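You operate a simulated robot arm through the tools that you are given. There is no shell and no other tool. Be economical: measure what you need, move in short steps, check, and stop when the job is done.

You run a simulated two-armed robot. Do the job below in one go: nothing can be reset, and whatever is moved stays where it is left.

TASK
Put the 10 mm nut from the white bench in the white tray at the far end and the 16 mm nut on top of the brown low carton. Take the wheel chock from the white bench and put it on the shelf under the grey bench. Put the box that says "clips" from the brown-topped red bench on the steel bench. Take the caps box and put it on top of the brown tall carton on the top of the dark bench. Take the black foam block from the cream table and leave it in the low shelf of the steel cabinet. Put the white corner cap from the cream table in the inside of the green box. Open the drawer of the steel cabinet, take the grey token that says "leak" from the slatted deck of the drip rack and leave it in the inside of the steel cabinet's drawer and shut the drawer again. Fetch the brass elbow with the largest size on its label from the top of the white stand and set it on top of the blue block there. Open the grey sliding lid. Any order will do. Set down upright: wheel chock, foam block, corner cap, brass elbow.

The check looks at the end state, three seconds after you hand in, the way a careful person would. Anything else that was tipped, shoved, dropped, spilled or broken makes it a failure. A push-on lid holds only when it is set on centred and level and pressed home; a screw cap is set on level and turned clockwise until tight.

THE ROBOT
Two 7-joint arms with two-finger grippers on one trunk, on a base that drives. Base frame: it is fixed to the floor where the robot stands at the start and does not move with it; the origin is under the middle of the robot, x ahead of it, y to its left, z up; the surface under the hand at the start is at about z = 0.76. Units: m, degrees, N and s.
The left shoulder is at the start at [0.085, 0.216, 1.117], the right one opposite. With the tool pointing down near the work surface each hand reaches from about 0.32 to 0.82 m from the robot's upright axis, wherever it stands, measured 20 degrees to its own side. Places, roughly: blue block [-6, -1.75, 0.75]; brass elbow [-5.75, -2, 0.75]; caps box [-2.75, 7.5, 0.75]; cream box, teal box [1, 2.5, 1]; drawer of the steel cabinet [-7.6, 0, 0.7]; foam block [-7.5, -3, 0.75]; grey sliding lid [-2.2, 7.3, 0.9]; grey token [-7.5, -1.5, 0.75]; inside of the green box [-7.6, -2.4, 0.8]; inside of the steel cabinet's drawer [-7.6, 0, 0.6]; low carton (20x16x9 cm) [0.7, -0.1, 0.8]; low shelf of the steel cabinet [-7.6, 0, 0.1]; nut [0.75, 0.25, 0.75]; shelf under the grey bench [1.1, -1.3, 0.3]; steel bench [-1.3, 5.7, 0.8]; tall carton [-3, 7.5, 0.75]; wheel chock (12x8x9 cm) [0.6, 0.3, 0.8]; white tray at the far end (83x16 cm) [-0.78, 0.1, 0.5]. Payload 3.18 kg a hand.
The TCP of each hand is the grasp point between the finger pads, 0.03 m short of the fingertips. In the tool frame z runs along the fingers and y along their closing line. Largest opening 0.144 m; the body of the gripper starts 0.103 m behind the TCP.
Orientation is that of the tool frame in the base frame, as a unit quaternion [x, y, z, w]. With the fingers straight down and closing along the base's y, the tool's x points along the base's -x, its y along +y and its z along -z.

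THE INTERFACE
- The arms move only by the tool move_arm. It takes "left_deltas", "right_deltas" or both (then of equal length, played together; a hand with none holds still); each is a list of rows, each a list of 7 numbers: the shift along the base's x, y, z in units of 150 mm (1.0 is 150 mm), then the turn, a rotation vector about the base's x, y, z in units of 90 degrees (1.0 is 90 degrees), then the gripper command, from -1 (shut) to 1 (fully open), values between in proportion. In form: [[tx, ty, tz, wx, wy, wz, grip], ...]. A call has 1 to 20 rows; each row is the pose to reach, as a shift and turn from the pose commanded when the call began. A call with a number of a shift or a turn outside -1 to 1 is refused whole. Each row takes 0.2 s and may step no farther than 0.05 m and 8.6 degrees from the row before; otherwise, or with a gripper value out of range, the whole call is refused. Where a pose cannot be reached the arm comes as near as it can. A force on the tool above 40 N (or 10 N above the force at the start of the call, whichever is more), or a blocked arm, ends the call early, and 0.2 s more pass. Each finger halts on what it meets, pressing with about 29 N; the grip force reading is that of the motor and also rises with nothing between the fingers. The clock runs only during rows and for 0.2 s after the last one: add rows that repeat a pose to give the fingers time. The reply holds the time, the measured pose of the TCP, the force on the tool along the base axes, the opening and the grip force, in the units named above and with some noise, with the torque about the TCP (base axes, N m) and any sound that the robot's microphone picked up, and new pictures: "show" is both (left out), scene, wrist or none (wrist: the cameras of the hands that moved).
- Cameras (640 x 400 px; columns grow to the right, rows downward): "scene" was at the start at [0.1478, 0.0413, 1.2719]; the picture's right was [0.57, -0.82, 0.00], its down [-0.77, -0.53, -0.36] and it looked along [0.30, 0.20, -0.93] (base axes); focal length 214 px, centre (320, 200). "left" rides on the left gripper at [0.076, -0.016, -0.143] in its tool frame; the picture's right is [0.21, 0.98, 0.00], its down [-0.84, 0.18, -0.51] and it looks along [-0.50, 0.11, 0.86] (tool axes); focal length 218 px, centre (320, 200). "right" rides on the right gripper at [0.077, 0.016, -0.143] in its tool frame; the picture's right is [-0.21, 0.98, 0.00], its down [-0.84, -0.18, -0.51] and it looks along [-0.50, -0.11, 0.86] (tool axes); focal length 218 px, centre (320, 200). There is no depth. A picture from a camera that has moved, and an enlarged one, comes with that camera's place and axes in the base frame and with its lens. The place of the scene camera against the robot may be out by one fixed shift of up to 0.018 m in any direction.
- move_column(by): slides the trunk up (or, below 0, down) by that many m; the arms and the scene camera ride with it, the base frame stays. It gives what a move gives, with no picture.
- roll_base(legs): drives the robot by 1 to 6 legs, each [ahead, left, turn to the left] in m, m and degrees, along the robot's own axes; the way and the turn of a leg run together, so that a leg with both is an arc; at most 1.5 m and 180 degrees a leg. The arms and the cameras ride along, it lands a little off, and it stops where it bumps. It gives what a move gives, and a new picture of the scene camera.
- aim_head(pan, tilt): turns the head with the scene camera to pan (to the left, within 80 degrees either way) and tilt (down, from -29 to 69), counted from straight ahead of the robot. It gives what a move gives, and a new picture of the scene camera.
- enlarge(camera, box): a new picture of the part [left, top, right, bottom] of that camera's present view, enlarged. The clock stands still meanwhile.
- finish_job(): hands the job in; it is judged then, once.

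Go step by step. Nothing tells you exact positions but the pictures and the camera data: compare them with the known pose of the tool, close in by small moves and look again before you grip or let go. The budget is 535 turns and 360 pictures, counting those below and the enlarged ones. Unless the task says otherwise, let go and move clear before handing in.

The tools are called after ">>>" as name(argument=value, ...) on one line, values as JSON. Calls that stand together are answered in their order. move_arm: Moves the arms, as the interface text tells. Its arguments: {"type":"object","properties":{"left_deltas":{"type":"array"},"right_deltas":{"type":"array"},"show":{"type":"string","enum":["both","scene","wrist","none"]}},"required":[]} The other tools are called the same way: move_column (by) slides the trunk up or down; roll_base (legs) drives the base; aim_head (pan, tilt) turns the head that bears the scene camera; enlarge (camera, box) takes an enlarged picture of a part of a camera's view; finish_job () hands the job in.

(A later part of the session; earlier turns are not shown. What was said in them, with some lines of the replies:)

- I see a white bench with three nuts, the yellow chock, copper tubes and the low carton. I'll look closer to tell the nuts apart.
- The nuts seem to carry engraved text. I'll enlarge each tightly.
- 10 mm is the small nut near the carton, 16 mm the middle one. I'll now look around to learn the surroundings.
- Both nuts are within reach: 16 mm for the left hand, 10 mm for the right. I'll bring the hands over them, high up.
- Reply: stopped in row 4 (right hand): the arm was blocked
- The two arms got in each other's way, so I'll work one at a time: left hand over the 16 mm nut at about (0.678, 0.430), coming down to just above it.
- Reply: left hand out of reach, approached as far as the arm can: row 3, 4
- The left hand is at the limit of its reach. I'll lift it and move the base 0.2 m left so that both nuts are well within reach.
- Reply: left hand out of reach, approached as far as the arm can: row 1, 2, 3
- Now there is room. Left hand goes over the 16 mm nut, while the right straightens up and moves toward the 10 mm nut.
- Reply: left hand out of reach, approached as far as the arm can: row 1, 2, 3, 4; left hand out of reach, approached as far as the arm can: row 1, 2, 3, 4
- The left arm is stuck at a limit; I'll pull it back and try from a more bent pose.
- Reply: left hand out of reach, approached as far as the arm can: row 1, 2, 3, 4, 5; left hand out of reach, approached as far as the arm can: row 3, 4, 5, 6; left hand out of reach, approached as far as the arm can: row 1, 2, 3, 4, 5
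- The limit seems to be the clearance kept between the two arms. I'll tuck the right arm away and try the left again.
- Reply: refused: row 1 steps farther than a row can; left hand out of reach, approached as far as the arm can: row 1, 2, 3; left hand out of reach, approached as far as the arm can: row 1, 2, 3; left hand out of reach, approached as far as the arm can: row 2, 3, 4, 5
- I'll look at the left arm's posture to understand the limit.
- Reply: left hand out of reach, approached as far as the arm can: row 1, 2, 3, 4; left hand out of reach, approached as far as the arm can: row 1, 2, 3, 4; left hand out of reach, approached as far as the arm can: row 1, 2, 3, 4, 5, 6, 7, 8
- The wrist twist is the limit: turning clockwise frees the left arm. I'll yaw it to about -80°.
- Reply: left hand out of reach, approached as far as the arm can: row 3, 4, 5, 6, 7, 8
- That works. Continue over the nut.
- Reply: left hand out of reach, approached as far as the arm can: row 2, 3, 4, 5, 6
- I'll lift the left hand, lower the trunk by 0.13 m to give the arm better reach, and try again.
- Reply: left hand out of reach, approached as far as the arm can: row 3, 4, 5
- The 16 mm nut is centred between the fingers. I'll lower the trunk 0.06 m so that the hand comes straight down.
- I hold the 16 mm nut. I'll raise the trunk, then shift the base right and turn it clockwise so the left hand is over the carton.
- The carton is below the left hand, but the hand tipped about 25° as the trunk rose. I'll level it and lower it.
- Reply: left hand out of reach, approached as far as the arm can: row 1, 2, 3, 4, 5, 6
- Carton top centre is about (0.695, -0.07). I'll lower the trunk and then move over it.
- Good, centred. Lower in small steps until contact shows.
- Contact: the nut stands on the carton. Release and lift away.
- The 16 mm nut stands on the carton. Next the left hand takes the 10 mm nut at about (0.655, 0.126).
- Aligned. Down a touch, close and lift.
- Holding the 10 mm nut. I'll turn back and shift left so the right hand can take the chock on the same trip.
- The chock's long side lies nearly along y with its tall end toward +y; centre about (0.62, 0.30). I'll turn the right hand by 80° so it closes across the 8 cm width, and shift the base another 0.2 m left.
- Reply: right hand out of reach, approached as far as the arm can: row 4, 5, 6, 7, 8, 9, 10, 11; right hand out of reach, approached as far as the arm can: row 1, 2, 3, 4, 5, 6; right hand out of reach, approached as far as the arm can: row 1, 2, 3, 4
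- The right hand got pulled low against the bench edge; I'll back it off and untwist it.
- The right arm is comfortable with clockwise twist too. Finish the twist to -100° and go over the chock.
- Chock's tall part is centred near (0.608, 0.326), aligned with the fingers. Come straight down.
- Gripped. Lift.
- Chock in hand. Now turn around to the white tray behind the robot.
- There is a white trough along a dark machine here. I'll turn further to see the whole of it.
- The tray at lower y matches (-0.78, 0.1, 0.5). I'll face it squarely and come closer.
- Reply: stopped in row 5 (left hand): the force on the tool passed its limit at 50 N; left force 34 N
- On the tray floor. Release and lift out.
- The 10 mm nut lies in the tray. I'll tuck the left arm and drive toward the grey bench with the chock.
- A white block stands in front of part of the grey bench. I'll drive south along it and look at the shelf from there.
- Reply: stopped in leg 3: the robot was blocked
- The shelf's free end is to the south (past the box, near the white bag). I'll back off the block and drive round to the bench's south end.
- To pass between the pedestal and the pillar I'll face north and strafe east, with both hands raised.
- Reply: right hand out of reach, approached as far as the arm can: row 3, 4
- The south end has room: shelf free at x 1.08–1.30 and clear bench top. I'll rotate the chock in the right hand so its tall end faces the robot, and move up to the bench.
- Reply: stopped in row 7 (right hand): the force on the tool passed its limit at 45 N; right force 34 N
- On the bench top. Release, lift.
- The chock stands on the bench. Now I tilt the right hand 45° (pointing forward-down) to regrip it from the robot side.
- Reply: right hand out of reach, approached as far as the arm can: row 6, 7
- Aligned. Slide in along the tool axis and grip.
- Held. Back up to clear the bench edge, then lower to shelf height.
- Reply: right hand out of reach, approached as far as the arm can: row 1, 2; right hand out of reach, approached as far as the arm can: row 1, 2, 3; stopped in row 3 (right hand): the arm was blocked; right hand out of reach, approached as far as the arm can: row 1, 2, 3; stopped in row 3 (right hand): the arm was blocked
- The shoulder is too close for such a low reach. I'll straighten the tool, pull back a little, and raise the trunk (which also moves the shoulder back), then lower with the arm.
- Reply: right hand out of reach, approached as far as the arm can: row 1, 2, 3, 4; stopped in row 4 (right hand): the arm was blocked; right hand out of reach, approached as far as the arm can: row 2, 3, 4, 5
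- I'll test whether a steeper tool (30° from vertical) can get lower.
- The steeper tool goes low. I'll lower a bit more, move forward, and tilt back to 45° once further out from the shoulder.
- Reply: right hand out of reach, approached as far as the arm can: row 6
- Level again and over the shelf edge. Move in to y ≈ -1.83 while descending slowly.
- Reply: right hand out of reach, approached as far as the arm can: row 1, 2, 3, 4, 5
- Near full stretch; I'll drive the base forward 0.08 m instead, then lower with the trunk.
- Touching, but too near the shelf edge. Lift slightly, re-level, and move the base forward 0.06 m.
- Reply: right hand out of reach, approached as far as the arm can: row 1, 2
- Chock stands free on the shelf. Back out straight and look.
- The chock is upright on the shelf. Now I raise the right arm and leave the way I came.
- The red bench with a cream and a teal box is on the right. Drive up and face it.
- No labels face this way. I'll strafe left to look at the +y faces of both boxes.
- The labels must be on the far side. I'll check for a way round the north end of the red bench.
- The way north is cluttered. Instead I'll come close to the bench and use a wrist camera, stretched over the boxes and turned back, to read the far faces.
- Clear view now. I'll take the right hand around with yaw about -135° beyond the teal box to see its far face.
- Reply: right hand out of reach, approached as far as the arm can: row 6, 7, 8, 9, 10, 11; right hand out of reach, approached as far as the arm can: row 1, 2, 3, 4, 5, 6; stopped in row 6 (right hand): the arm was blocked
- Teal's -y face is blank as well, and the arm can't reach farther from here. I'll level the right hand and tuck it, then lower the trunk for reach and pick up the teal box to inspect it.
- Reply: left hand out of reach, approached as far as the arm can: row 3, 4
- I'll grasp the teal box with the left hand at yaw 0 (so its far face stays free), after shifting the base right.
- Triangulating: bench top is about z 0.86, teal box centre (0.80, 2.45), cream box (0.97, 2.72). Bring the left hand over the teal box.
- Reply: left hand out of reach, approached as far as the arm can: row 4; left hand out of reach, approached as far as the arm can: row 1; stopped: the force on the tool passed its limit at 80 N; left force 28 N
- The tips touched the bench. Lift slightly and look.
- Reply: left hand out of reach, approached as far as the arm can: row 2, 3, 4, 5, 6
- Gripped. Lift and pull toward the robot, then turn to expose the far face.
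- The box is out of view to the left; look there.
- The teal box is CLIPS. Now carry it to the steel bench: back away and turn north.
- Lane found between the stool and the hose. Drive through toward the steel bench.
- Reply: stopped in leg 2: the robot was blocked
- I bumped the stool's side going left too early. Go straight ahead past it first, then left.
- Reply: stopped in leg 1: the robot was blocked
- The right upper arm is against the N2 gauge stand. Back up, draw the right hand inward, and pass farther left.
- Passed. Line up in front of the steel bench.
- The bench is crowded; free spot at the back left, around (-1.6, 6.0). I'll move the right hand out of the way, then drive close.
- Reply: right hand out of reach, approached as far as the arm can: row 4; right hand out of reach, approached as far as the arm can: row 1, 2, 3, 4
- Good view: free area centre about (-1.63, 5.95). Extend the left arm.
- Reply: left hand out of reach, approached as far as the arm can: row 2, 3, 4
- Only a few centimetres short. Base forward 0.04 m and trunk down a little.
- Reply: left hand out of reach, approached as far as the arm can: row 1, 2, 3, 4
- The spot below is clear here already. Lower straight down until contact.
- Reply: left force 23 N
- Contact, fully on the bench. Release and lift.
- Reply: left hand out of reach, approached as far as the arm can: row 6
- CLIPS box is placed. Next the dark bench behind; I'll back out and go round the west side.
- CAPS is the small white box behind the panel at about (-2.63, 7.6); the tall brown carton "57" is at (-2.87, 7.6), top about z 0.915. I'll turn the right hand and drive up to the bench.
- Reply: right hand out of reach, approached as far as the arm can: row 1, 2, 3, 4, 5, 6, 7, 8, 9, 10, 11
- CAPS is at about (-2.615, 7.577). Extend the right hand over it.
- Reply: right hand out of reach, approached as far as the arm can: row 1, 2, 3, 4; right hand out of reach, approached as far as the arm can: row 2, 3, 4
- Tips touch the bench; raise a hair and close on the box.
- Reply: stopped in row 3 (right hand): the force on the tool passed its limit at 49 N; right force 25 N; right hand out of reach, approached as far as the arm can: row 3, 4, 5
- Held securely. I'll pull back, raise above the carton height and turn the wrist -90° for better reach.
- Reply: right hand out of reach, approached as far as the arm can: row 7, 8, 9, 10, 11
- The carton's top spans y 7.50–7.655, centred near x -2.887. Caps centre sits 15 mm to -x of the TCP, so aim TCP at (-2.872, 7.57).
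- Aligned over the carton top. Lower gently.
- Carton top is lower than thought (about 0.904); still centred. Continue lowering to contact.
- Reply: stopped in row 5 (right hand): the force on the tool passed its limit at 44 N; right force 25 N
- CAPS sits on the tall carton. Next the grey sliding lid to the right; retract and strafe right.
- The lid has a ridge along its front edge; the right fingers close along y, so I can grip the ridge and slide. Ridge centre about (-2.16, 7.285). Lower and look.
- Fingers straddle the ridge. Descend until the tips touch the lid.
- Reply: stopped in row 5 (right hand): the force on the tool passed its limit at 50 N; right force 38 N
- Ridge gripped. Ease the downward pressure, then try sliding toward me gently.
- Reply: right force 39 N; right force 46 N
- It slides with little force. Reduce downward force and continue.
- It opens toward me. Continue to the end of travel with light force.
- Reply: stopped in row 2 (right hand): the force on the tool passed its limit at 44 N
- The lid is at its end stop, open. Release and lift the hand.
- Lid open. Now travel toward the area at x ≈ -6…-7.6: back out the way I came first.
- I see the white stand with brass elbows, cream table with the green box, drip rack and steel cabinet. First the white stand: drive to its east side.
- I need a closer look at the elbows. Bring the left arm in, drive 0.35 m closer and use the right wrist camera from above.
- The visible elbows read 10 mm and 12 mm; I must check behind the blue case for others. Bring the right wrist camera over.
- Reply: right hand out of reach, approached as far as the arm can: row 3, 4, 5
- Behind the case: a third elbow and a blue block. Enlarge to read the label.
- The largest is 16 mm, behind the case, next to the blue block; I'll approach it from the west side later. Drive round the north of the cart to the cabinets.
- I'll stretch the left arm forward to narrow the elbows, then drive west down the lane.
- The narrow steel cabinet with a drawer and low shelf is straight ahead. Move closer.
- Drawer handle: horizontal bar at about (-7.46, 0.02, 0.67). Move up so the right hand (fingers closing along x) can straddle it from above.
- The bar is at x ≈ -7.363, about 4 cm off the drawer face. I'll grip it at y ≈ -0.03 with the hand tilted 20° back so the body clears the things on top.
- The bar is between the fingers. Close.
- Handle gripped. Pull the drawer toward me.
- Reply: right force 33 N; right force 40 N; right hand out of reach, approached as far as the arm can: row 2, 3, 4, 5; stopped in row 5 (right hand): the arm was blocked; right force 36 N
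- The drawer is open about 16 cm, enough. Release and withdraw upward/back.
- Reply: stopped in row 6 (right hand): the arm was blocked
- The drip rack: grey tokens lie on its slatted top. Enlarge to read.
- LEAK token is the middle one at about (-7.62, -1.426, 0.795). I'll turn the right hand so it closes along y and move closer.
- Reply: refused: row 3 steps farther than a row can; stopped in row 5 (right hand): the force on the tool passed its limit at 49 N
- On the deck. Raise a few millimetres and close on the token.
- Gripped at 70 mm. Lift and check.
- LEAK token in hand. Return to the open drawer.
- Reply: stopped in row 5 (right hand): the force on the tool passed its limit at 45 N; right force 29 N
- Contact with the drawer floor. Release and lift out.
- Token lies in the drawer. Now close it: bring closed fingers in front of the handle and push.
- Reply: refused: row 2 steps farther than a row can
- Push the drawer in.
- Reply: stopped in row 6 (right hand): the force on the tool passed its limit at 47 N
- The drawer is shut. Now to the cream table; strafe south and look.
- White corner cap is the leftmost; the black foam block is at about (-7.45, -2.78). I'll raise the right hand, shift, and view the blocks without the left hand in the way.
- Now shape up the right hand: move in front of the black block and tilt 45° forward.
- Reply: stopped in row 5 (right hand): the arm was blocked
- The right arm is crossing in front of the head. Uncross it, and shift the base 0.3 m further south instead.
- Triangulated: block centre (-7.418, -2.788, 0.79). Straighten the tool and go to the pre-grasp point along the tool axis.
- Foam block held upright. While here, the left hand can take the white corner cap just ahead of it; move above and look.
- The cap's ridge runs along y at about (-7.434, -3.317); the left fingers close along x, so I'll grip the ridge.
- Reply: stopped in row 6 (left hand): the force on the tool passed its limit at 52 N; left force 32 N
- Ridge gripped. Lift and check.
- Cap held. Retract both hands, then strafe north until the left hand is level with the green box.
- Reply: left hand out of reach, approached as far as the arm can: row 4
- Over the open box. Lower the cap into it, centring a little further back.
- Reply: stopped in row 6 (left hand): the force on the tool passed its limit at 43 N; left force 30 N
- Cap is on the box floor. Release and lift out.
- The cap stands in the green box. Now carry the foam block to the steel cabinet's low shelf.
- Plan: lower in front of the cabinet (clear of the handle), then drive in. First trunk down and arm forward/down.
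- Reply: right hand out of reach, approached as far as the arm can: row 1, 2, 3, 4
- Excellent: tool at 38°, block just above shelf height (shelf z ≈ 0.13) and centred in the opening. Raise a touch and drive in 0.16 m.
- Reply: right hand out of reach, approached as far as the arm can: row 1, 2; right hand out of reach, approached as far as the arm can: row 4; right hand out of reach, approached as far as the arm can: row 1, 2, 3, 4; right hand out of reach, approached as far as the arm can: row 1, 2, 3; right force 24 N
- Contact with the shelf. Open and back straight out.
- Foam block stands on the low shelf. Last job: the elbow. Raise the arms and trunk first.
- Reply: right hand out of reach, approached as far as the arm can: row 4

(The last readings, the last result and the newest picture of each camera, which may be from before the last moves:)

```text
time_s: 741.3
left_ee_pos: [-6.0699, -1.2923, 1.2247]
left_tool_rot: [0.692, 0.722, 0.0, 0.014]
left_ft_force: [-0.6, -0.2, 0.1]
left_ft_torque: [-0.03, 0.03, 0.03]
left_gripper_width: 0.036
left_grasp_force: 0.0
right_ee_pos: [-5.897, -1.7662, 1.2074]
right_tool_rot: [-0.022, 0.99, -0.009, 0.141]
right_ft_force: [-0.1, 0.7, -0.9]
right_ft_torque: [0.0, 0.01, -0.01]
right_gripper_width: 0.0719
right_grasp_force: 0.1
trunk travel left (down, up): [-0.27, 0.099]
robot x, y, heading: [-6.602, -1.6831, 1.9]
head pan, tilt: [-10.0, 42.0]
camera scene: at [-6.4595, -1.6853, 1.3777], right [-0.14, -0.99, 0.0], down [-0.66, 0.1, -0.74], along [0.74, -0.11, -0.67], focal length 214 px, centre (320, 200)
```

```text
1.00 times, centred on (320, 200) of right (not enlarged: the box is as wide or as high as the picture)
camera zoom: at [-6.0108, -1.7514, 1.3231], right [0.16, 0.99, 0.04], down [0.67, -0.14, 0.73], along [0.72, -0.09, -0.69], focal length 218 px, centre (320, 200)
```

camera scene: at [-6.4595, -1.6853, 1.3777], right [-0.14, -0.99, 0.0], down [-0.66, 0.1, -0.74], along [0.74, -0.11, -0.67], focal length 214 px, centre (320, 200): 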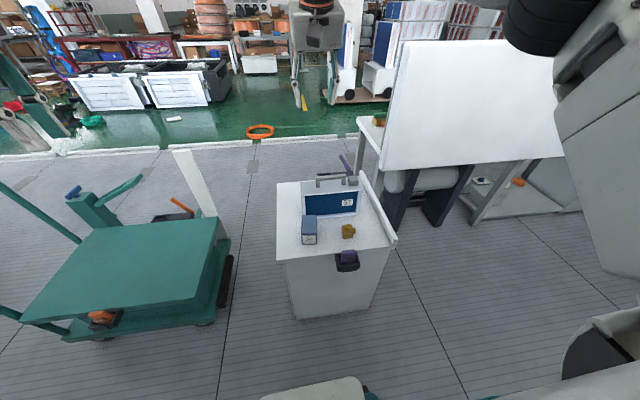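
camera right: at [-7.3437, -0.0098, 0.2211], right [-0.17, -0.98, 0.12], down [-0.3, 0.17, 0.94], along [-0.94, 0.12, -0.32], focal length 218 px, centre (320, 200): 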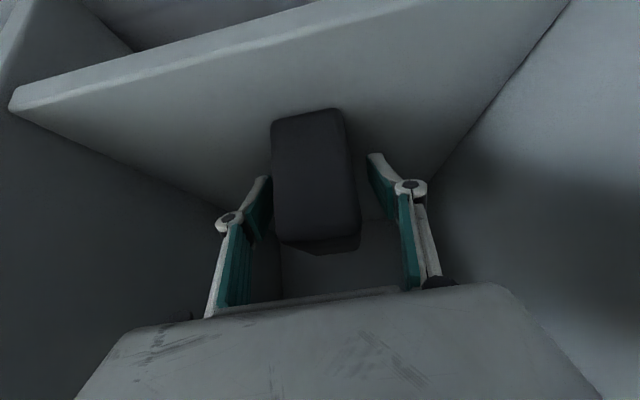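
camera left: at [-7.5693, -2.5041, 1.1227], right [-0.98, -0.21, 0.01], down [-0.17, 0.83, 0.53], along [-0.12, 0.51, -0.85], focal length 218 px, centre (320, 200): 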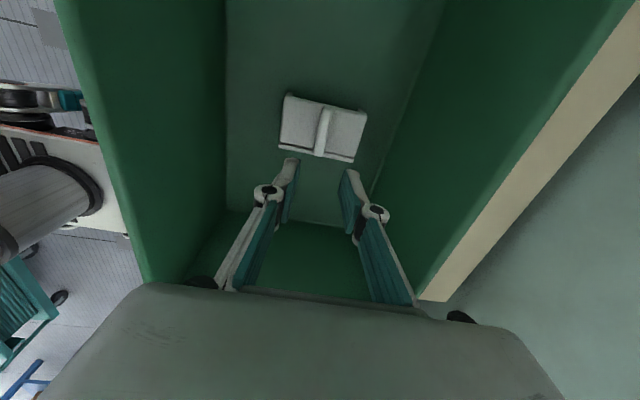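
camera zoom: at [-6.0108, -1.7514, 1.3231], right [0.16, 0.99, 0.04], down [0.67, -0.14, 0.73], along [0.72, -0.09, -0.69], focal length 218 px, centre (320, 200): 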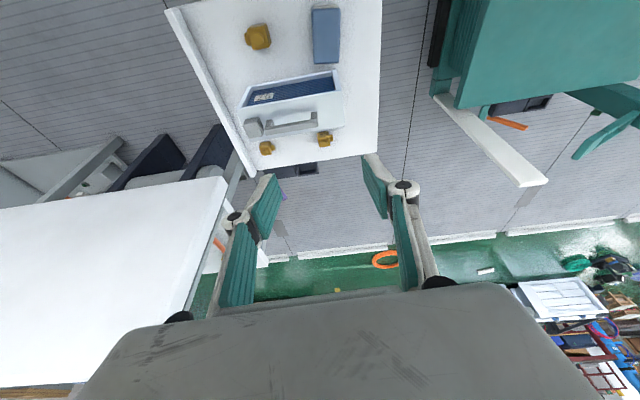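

Refined: elbow at (-5.925, -1.88, 0.71), blue block top centre (-5.913, -1.729, 0.766). Level the right hand and turn it to -90° so it closes along x (clear of the side stub).

>>> move_arm(right_deltas=[[-0.1, 0, 0, 0, 0.06, 0, 0], [-0.2, 0, 0, 0, 0.12, 0, 0], [-0.3, 0, 0, 0, 0.18, 0, 0]], show="none")

>>> move_column(by=-0.2)

>>> move_arm(right_deltas=[[0, 0, 0, 0, 0, -0.09, 0], [0, 0, 0, 0, 0, -0.18, 0], [0, 0, 0, 0, 0, -0.27, 0], [0, 0, 0, 0, 0, -0.36, 0], [0, 0, 0, 0, 0, -0.45, 0], [0, 0, 0, 0, 0, -0.54, 0], [0, 0, 0, 0, 0, -0.63, 0], [0, 0, 0, 0, 0, -0.72, 0], [0, 0, 0, 0, 0, -0.81, 0], [0, 0, 0, 0, 0, -0.9, 0], [0, 0, 0, 0, 0, -0.99, 0]], show="wrist")

```text
time_s: 742.1
left_ee_pos: [-6.0655, -1.2992, 1.2245]
left_tool_rot: [0.693, 0.721, 0.001, 0.01]
left_ft_force: [2.5, -0.8, 0.3]
left_ft_torque: [0.19, 0.17, -0.04]
left_gripper_width: 0.036
left_grasp_force: 0.1
right_ee_pos: [-5.9518, -1.8061, 1.1867]
right_tool_rot: [0.0, 0.999, 0.004, 0.042]
right_ft_force: [2.1, -2.2, 0.1]
right_ft_torque: [0.33, 0.19, 0.03]
right_gripper_width: 0.072
right_grasp_force: 0.3
right hand out of reach, approached as far as the arm can: row 1, 2, 3
trunk travel left (down, up): [-0.27, 0.099]
robot x, y, heading: [-6.6009, -1.6856, 1.8]
head pan, tilt: [-10.0, 42.0]
```

```text
time_s: 744.3
left_ee_pos: [-6.0711, -1.292, 1.0265]
left_tool_rot: [0.692, 0.722, 0.002, 0.015]
left_ft_force: [-0.2, -0.1, 0.7]
left_ft_torque: [0.0, -0.03, 0.01]
left_gripper_width: 0.036
left_grasp_force: 0.1
right_ee_pos: [-5.956, -1.7987, 0.9914]
right_tool_rot: [-0.002, 0.999, 0.003, 0.046]
right_ft_force: [-0.4, 0.4, 0.4]
right_ft_torque: [0.06, -0.04, 0.02]
right_gripper_width: 0.0718
right_grasp_force: 0.0
trunk travel left (down, up): [-0.07, 0.299]
robot x, y, heading: [-6.5976, -1.683, 2.1]
head pan, tilt: [-10.0, 42.0]
```

```text
time_s: 746.7
left_ee_pos: [-6.0699, -1.2926, 1.0241]
left_tool_rot: [0.692, 0.722, 0.0, 0.014]
left_ft_force: [0.4, 0.0, 1.2]
left_ft_torque: [0.02, -0.01, 0.03]
left_gripper_width: 0.0358
left_grasp_force: 0.0
right_ee_pos: [-5.9556, -1.7991, 0.9895]
right_tool_rot: [0.7, 0.712, -0.029, 0.033]
right_ft_force: [0.4, -0.3, 0.4]
right_ft_torque: [-0.01, -0.03, -0.02]
right_gripper_width: 0.072
right_grasp_force: 0.0
trunk travel left (down, up): [-0.07, 0.299]
robot x, y, heading: [-6.6014, -1.6871, 1.6]
head pan, tilt: [-10.0, 42.0]
camera right: at [-5.9414, -1.7104, 1.1255], right [0.98, -0.19, 0.02], down [-0.17, -0.8, 0.58], along [-0.09, -0.57, -0.82], focal length 218 px, centre (320, 200)
```

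right: 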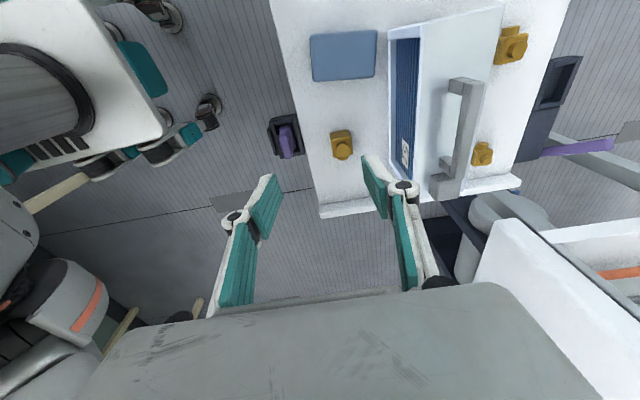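

Closing along x would bring the gripper body against the case, so I'll go back to yaw 0 (closing along y) for this grasp.

>>> move_arm(right_deltas=[[0, 0, 0, 0.03, 0, 0.09, 0], [0, 0, 0, 0.055, 0, 0.18, 0], [0, 0, 0, 0.055, 0, 0.27, 0], [0, 0, 0, 0.055, 0, 0.36, 0], [0, 0, 0, 0.055, 0, 0.45, 0], [0, 0, 0, 0.055, 0, 0.54, 0], [0, 0, 0, 0.055, 0, 0.63, 0], [0, 0, 0, 0.055, 0, 0.72, 0], [0, 0, 0, 0.055, 0, 0.81, 0], [0, 0, 0, 0.055, 0, 0.9, 0], [0, 0, 0, 0.055, 0, 0.98, 0]], show="none")

>>> move_arm(right_deltas=[[0, -0.15, -0.2, 0, 0, 0, 0.1], [0.05, -0.3, -0.4, 0, 0, 0, 0.1], [0.1, -0.45, -0.6, 0, 0, 0, 0.1], [0.1, -0.47, -0.8, 0, 0, 0, 0.1]], show="wrist")

```text
time_s: 749.1
left_ee_pos: [-6.07, -1.2934, 1.0245]
left_tool_rot: [0.692, 0.722, 0.0, 0.014]
left_ft_force: [0.1, -0.4, -1.0]
left_ft_torque: [-0.02, -0.03, 0.0]
left_gripper_width: 0.0362
left_grasp_force: 0.1
right_ee_pos: [-5.9548, -1.7995, 0.9888]
right_tool_rot: [0.005, 0.999, 0.03, 0.018]
right_ft_force: [-0.1, -0.2, 0.0]
right_ft_torque: [0.02, -0.03, 0.01]
right_gripper_width: 0.0721
right_grasp_force: 0.1
trunk travel left (down, up): [-0.07, 0.299]
robot x, y, heading: [-6.6021, -1.6842, 1.6]
head pan, tilt: [-10.0, 42.0]
```

```text
time_s: 750.1
left_ee_pos: [-6.0695, -1.2916, 1.0238]
left_tool_rot: [0.692, 0.722, 0.0, 0.013]
left_ft_force: [0.1, 0.0, -0.6]
left_ft_torque: [-0.01, 0.01, -0.02]
left_gripper_width: 0.036
left_grasp_force: 0.1
right_ee_pos: [-5.9371, -1.8697, 0.8683]
right_tool_rot: [0.006, 0.999, 0.03, 0.015]
right_ft_force: [-0.3, -0.2, 0.0]
right_ft_torque: [-0.02, 0.04, 0.0]
right_gripper_width: 0.0792
right_grasp_force: 0.1
trunk travel left (down, up): [-0.07, 0.299]
robot x, y, heading: [-6.6028, -1.6829, 1.6]
head pan, tilt: [-10.0, 42.0]
camera right: at [-6.0195, -1.8605, 1.0095], right [0.22, 0.97, 0.06], down [0.82, -0.22, 0.52], along [0.52, -0.06, -0.85], focal length 218 px, centre (320, 200)
```

right: 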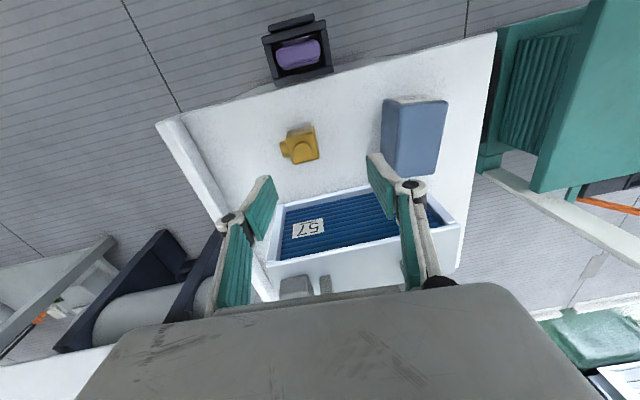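

>>> move_arm(right_deltas=[[0.03, -0.07, -0.2, -0.02, 0.01, 0, 0.2], [0.05, -0.13, -0.4, -0.038, 0.019, 0, 0.2], [0.05, -0.13, -0.6, -0.038, 0.019, 0, 0.2], [0.05, -0.13, -0.72, -0.038, 0.019, 0, 0.2]], show="wrist")

```text
time_s: 751.1
left_ee_pos: [-6.0703, -1.2936, 1.0248]
left_tool_rot: [0.692, 0.722, 0.0, 0.014]
left_ft_force: [-0.1, -0.1, 0.7]
left_ft_torque: [-0.02, 0.02, -0.01]
left_gripper_width: 0.0358
left_grasp_force: 0.0
right_ee_pos: [-5.932, -1.8891, 0.7614]
right_tool_rot: [0.008, 1.0, 0.0, 0.002]
right_ft_force: [-0.7, 0.5, -0.6]
right_ft_torque: [0.01, 0.02, 0.0]
right_gripper_width: 0.0863
right_grasp_force: 0.1
trunk travel left (down, up): [-0.07, 0.299]
robot x, y, heading: [-6.5989, -1.6832, 1.5]
head pan, tilt: [-10.0, 42.0]
camera right: at [-6.0084, -1.8719, 0.9031], right [0.22, 0.98, 0.0], down [0.84, -0.19, 0.51], along [0.5, -0.11, -0.86], focal length 218 px, centre (320, 200)
```

right: 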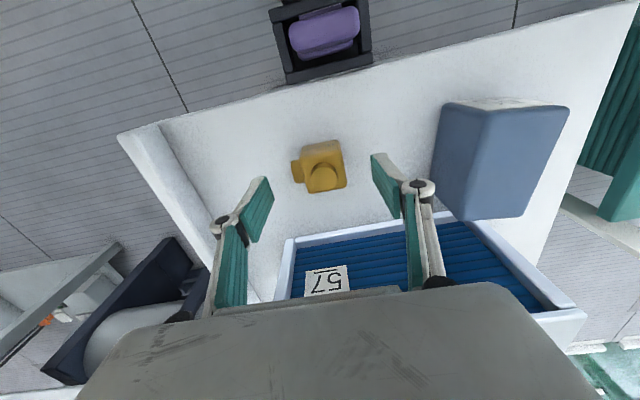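

>>> move_arm(right_deltas=[[0, 0.02, -0.08, 0, 0, 0, 0.2], [0, 0.02, -0.14, 0, 0, 0, 0.2], [0, 0.02, -0.19, 0, 0, 0, 0.2], [0, 0.02, -0.24, 0, 0, 0, 0.2], [0, 0.02, -0.28, 0, 0, 0, 0.2]], show="wrist")

```text
time_s: 752.3
left_ee_pos: [-6.0694, -1.2921, 1.0254]
left_tool_rot: [0.693, 0.721, 0.0, 0.013]
left_ft_force: [0.0, -0.8, 0.5]
left_ft_torque: [0.01, 0.02, 0.02]
left_gripper_width: 0.0361
left_grasp_force: 0.2
right_ee_pos: [-5.9324, -1.8868, 0.7195]
right_tool_rot: [0.007, 1.0, 0.001, 0.002]
right_ft_force: [-0.1, -1.2, 0.3]
right_ft_torque: [0.01, -0.01, -0.03]
right_gripper_width: 0.0863
right_grasp_force: 0.1
trunk travel left (down, up): [-0.07, 0.299]
robot x, y, heading: [-6.6044, -1.6851, 2.1]
head pan, tilt: [-10.0, 42.0]
camera right: at [-6.0093, -1.8687, 0.8624], right [0.22, 0.98, 0.0], down [0.84, -0.19, 0.51], along [0.5, -0.11, -0.86], focal length 218 px, centre (320, 200)
```

right: 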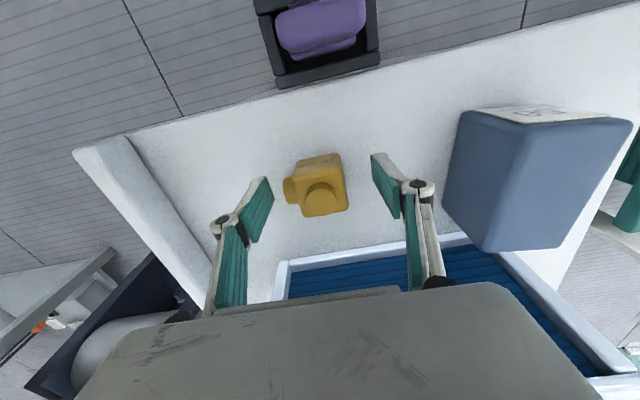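

>>> move_arm(right_deltas=[[0, 0.01, -0.04, 0, 0, 0, 0.2], [0, 0.01, -0.07, 0, 0, 0, 0.0], [0, 0.01, -0.07, 0, 0, 0, -0.2], [0, 0.01, -0.07, 0, 0, 0, -0.5], [0, 0.01, -0.07, 0, 0, 0, -0.5], [0, 0.01, -0.07, 0, 0, 0, -0.5]], show="wrist")

```text
time_s: 753.7
left_ee_pos: [-6.0694, -1.2925, 1.0249]
left_tool_rot: [0.692, 0.722, 0.0, 0.015]
left_ft_force: [-0.7, -0.6, 0.2]
left_ft_torque: [0.01, -0.01, 0.01]
left_gripper_width: 0.0359
left_grasp_force: 0.1
right_ee_pos: [-5.9322, -1.8857, 0.7084]
right_tool_rot: [0.008, 1.0, 0.001, 0.002]
right_ft_force: [-0.2, 0.2, -0.6]
right_ft_torque: [0.02, -0.08, 0.01]
right_gripper_width: 0.0541
right_grasp_force: 28.8
trunk travel left (down, up): [-0.07, 0.299]
robot x, y, heading: [-6.6021, -1.6815, 1.9]
head pan, tilt: [-10.0, 42.0]
camera right: at [-6.0094, -1.8674, 0.8519], right [0.22, 0.98, 0.0], down [0.84, -0.19, 0.51], along [0.5, -0.11, -0.86], focal length 218 px, centre (320, 200)
```

right: 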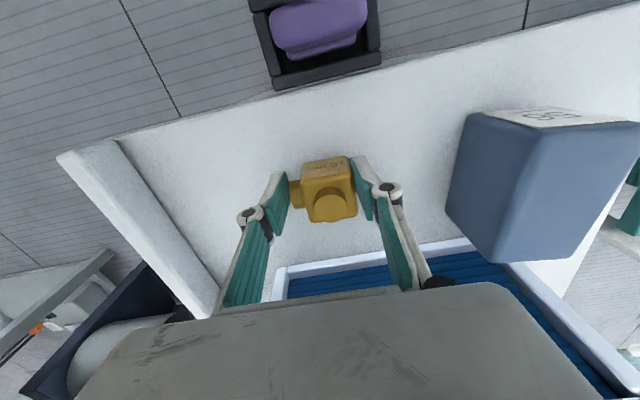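

>>> move_arm(right_deltas=[[0, 0, 0.2, 0, 0, 0, -0.5], [0, 0, 0.45, 0, 0, 0, -0.5], [0, 0, 0.7, 0, 0, 0, -0.5], [0, 0.2, 0.9, 0, 0, 0, -0.5], [0, 0.4, 1, 0, 0, 0, -0.5]], show="both")

```text
time_s: 754.9
left_ee_pos: [-6.0699, -1.2925, 1.0249]
left_tool_rot: [0.692, 0.722, 0.0, 0.013]
left_ft_force: [-0.5, 0.4, -0.1]
left_ft_torque: [-0.01, -0.03, 0.07]
left_gripper_width: 0.0361
left_grasp_force: 0.1
right_ee_pos: [-5.9326, -1.8241, 0.8565]
right_tool_rot: [0.007, 1.0, 0.0, 0.001]
right_ft_force: [0.4, 0.0, -3.7]
right_ft_torque: [-0.03, 0.02, -0.01]
right_gripper_width: 0.0544
right_grasp_force: 28.8
trunk travel left (down, up): [-0.07, 0.299]
robot x, y, heading: [-6.6011, -1.6853, 2.0]
head pan, tilt: [-10.0, 42.0]
camera scene: at [-6.2813, -1.6793, 1.1494], right [-0.14, -0.99, 0.0], down [-0.66, 0.1, -0.74], along [0.74, -0.11, -0.67], focal length 214 px, centre (320, 200)
camera right: at [-6.01, -1.8069, 1.0006], right [0.22, 0.97, 0.0], down [0.84, -0.19, 0.51], along [0.5, -0.11, -0.86], focal length 218 px, centre (320, 200)
```

scene: 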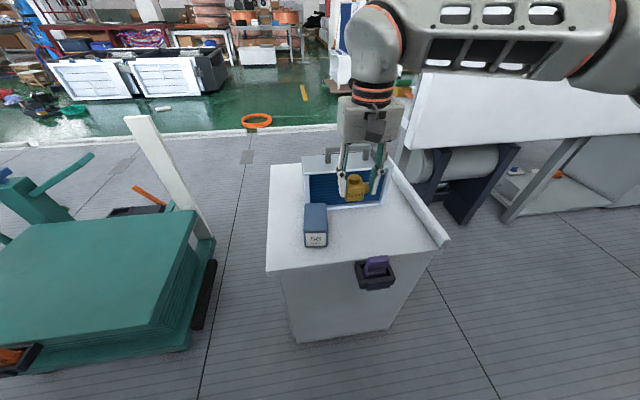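
right: 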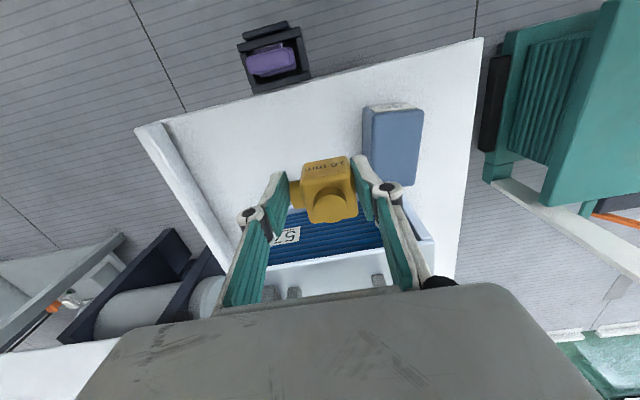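

Over to the block: target TCP (-5.923, -1.748), then lower gently.

>>> move_arm(right_deltas=[[0.03, 0.2, 0.05, 0, 0, 0, -0.5], [0.06, 0.4, 0.05, 0, 0, 0, -0.5], [0.065, 0.51, 0.05, 0, 0, 0, -0.5], [0.065, 0.51, -0.1, 0, 0, 0, -0.5]], show="wrist")

```text
time_s: 755.9
left_ee_pos: [-6.0684, -1.2927, 1.0242]
left_tool_rot: [0.692, 0.722, 0.0, 0.012]
left_ft_force: [-0.2, -0.7, 0.0]
left_ft_torque: [0.0, 0.0, -0.01]
left_gripper_width: 0.0361
left_grasp_force: 0.1
right_ee_pos: [-5.9237, -1.7485, 0.84]
right_tool_rot: [0.007, 1.0, 0.0, 0.0]
right_ft_force: [0.5, -0.9, -4.5]
right_ft_torque: [0.02, 0.09, -0.02]
right_gripper_width: 0.0541
right_grasp_force: 29.1
trunk travel left (down, up): [-0.07, 0.299]
robot x, y, heading: [-6.6032, -1.6856, 1.6]
head pan, tilt: [-10.0, 42.0]
camera right: at [-5.9998, -1.7315, 0.9834], right [0.22, 0.97, 0.0], down [0.84, -0.19, 0.51], along [0.5, -0.11, -0.86], focal length 218 px, centre (320, 200)
```

right: 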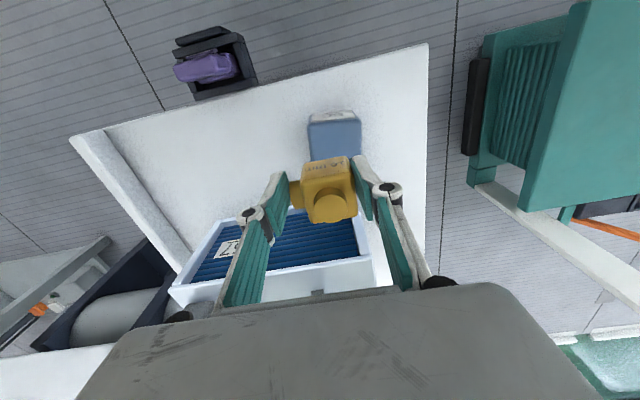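

>>> move_arm(right_deltas=[[0.1, 0.07, -0.05, 0, 0, 0, -0.5], [0.12, 0.075, -0.12, 0, 0, 0, -0.5], [0.12, 0.075, -0.17, 0, 0, 0, -0.5], [0.12, 0.075, -0.2, 0, 0, 0, -0.5]], show="both")

```text
time_s: 756.9
left_ee_pos: [-6.0694, -1.2928, 1.025]
left_tool_rot: [0.692, 0.722, 0.001, 0.013]
left_ft_force: [-0.2, -0.8, 0.4]
left_ft_torque: [0.0, 0.01, 0.02]
left_gripper_width: 0.0359
left_grasp_force: 0.1
right_ee_pos: [-5.9034, -1.7369, 0.8123]
right_tool_rot: [0.007, 1.0, 0.0, 0.002]
right_ft_force: [0.6, 0.4, -3.4]
right_ft_torque: [-0.02, 0.08, 0.0]
right_gripper_width: 0.0544
right_grasp_force: 28.8
trunk travel left (down, up): [-0.07, 0.299]
robot x, y, heading: [-6.5978, -1.6834, 1.7]
head pan, tilt: [-10.0, 42.0]
camera scene: at [-6.2811, -1.6798, 1.1493], right [-0.14, -0.99, 0.0], down [-0.66, 0.1, -0.74], along [0.74, -0.11, -0.67], focal length 214 px, centre (320, 200)
camera right: at [-5.9813, -1.7194, 0.9553], right [0.22, 0.97, 0.0], down [0.84, -0.19, 0.51], along [0.5, -0.11, -0.86], focal length 218 px, centre (320, 200)
```

scene: 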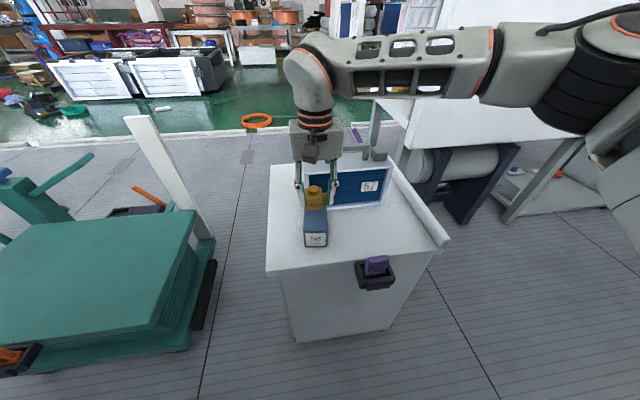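
right: 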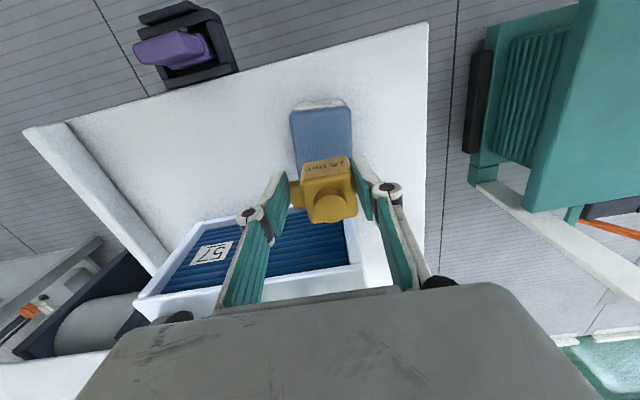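

>>> move_arm(right_deltas=[[-0.02, 0, -0.02, 0, 0, 0, -0.5], [-0.02, 0, -0.04, 0, 0, 0, -0.5], [-0.02, 0, -0.06, 0, 0, 0, -0.5], [-0.02, 0, -0.08, 0, 0, 0, -0.5], [-0.02, 0, -0.1, 0, 0, 0, -0.5]], show="none")

```text
time_s: 758.1
left_ee_pos: [-6.0691, -1.293, 1.0243]
left_tool_rot: [0.693, 0.721, 0.0, 0.013]
left_ft_force: [0.1, 0.0, -0.6]
left_ft_torque: [-0.02, 0.02, 0.01]
left_gripper_width: 0.0362
left_grasp_force: 0.0
right_ee_pos: [-5.908, -1.7378, 0.7991]
right_tool_rot: [0.007, 1.0, 0.0, 0.001]
right_ft_force: [0.4, -0.1, -4.8]
right_ft_torque: [-0.02, 0.02, -0.03]
right_gripper_width: 0.0541
right_grasp_force: 29.4
trunk travel left (down, up): [-0.07, 0.299]
robot x, y, heading: [-6.5971, -1.6857, 1.8]
head pan, tilt: [-10.0, 42.0]
```

>>> move_arm(right_deltas=[[0, 0, -0.02, 0, 0, 0, -0.5], [0, 0, -0.04, 0, 0, 0, -0.5], [0, 0, -0.06, 0, 0, 0, -0.5], [0, 0, -0.08, 0, 0, 0, -0.5], [0, 0, -0.1, 0, 0, 0, -0.5], [0, 0, -0.12, 0, 0, 0, -0.5]], show="wrist")

```text
time_s: 759.5
left_ee_pos: [-6.0706, -1.2923, 1.0252]
left_tool_rot: [0.692, 0.721, 0.001, 0.015]
left_ft_force: [0.3, -0.1, 0.6]
left_ft_torque: [0.0, 0.0, -0.01]
left_gripper_width: 0.0361
left_grasp_force: 0.1
right_ee_pos: [-5.9057, -1.7359, 0.7839]
right_tool_rot: [0.008, 1.0, 0.0, 0.004]
right_ft_force: [-0.7, -2.8, 11.0]
right_ft_torque: [-0.21, 0.24, 0.03]
right_gripper_width: 0.054
right_grasp_force: 29.0
trunk travel left (down, up): [-0.07, 0.299]
robot x, y, heading: [-6.6031, -1.6823, 2.0]
head pan, tilt: [-10.0, 42.0]
camera right: at [-5.985, -1.7195, 0.9266], right [0.22, 0.97, 0.0], down [0.84, -0.19, 0.51], along [0.5, -0.11, -0.86], focal length 218 px, centre (320, 200)
```

right: 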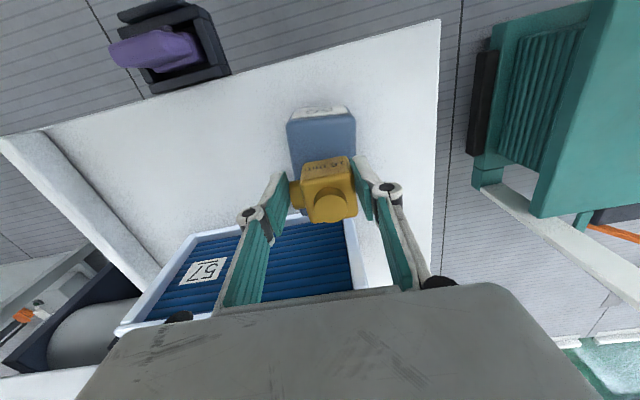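

Contact. Release gently and lift.

>>> move_arm(right_deltas=[[0, 0, 0.01, 0, 0, 0, -0.45], [0, 0, 0.01, 0, 0, 0, -0.3], [0, 0, 0.01, 0, 0, 0, -0.1], [0, 0, 0.01, 0, 0, 0, 0.0], [0, 0, 0.1, 0, 0, 0, 0.0], [0, 0, 0.35, 0, 0, 0, 0.0], [0, 0, 0.65, 0, 0, 0, 0.0], [0, 0, 0.95, 0, 0, 0, 0.0]], show="both")

```text
time_s: 761.3
left_ee_pos: [-6.0709, -1.2927, 1.0252]
left_tool_rot: [0.692, 0.722, 0.0, 0.015]
left_ft_force: [0.4, -0.5, 0.4]
left_ft_torque: [0.0, -0.04, 0.0]
left_gripper_width: 0.0359
left_grasp_force: 0.1
right_ee_pos: [-5.9094, -1.7358, 0.9256]
right_tool_rot: [0.007, 1.0, 0.0, 0.003]
right_ft_force: [0.3, 0.0, 0.7]
right_ft_torque: [-0.05, 0.0, 0.01]
right_gripper_width: 0.072
right_grasp_force: 0.0
trunk travel left (down, up): [-0.07, 0.299]
robot x, y, heading: [-6.6007, -1.6815, 1.7]
head pan, tilt: [-10.0, 42.0]
camera scene: at [-6.2826, -1.6795, 1.1501], right [-0.14, -0.99, 0.0], down [-0.66, 0.1, -0.74], along [0.74, -0.11, -0.67], focal length 214 px, centre (320, 200)
camera right: at [-5.9863, -1.7181, 1.0678], right [0.22, 0.98, 0.0], down [0.84, -0.19, 0.51], along [0.5, -0.11, -0.86], focal length 218 px, centre (320, 200)
```

scene: 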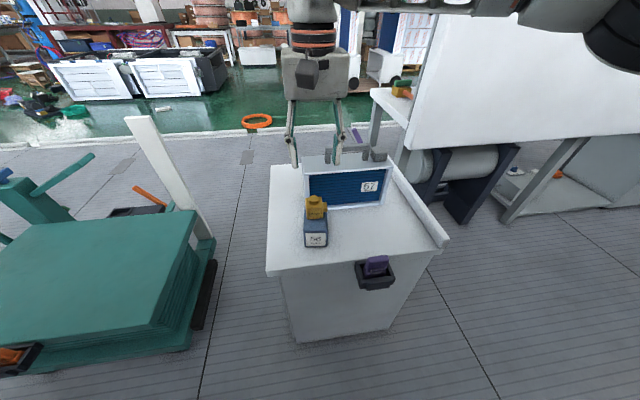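
right: 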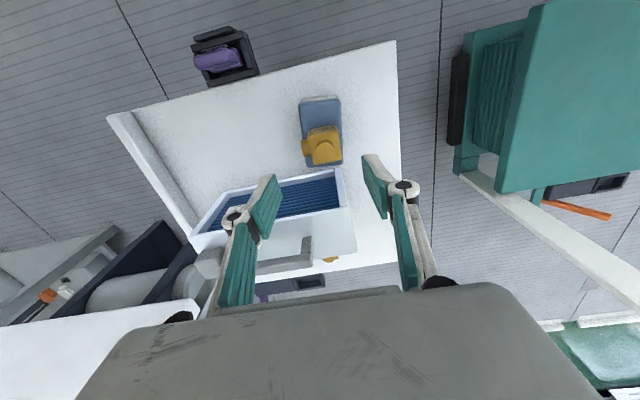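

>>> enlarge(camera="scene", box=[280, 180, 360, 250])

>>> move_arm(right_deltas=[[0, 0, 0.2, 0, 0, 0, 0], [-0.1, 0, 0.4, 0, 0, 0, 0], [-0.3, 0, 0.6, 0, 0, 0, 0], [-0.55, 0, 0.6, 0, 0, 0, 0]], show="none")

```text
5.71 times, centred on (320, 215) of scene
camera zoom: at [-6.2826, -1.6795, 1.1501], right [-0.14, -0.99, 0.0], down [-0.66, 0.1, -0.74], along [0.74, -0.11, -0.67], focal length 1226 px, centre (320, 114)
```

zoom: 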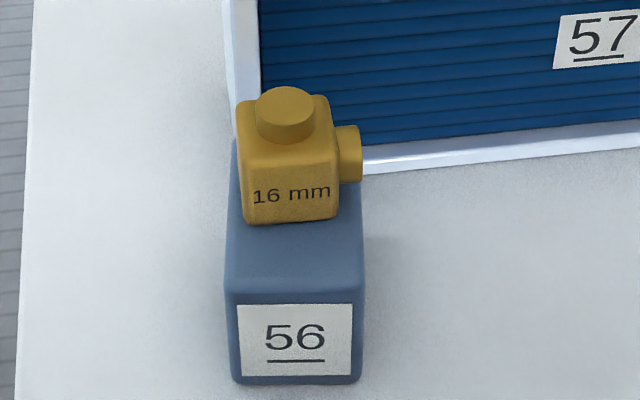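

```text
time_s: 762.3
left_ee_pos: [-6.0698, -1.2932, 1.0252]
left_tool_rot: [0.692, 0.722, 0.001, 0.013]
left_ft_force: [1.1, 0.4, 0.4]
left_ft_torque: [0.02, -0.01, 0.02]
left_gripper_width: 0.036
left_grasp_force: 0.1
right_ee_pos: [-5.991, -1.7378, 1.0135]
right_tool_rot: [0.007, 1.0, 0.0, 0.002]
right_ft_force: [0.2, 0.6, -1.6]
right_ft_torque: [-0.01, 0.02, 0.0]
right_gripper_width: 0.072
right_grasp_force: 0.1
trunk travel left (down, up): [-0.07, 0.299]
robot x, y, heading: [-6.5987, -1.6852, 1.9]
head pan, tilt: [-10.0, 42.0]
```

The 16 mm elbow stands upright on the blue block, and both hands are clear. I'm handing in.

>>> finish_job()

```text
The job is handed in.
```

I carried out every part of the task and handed it in. The last camera view I had of each item showed it in its place.

Two things could count against it:
- **Contact on the way:** the robot's arm brushed the gas cylinder's gauge stand, and it may have touched a stool nearby. I saw nothing moved, but I did not go back to check.
- **Drawer:** I pushed it shut until it stopped, and it looked flush afterwards.
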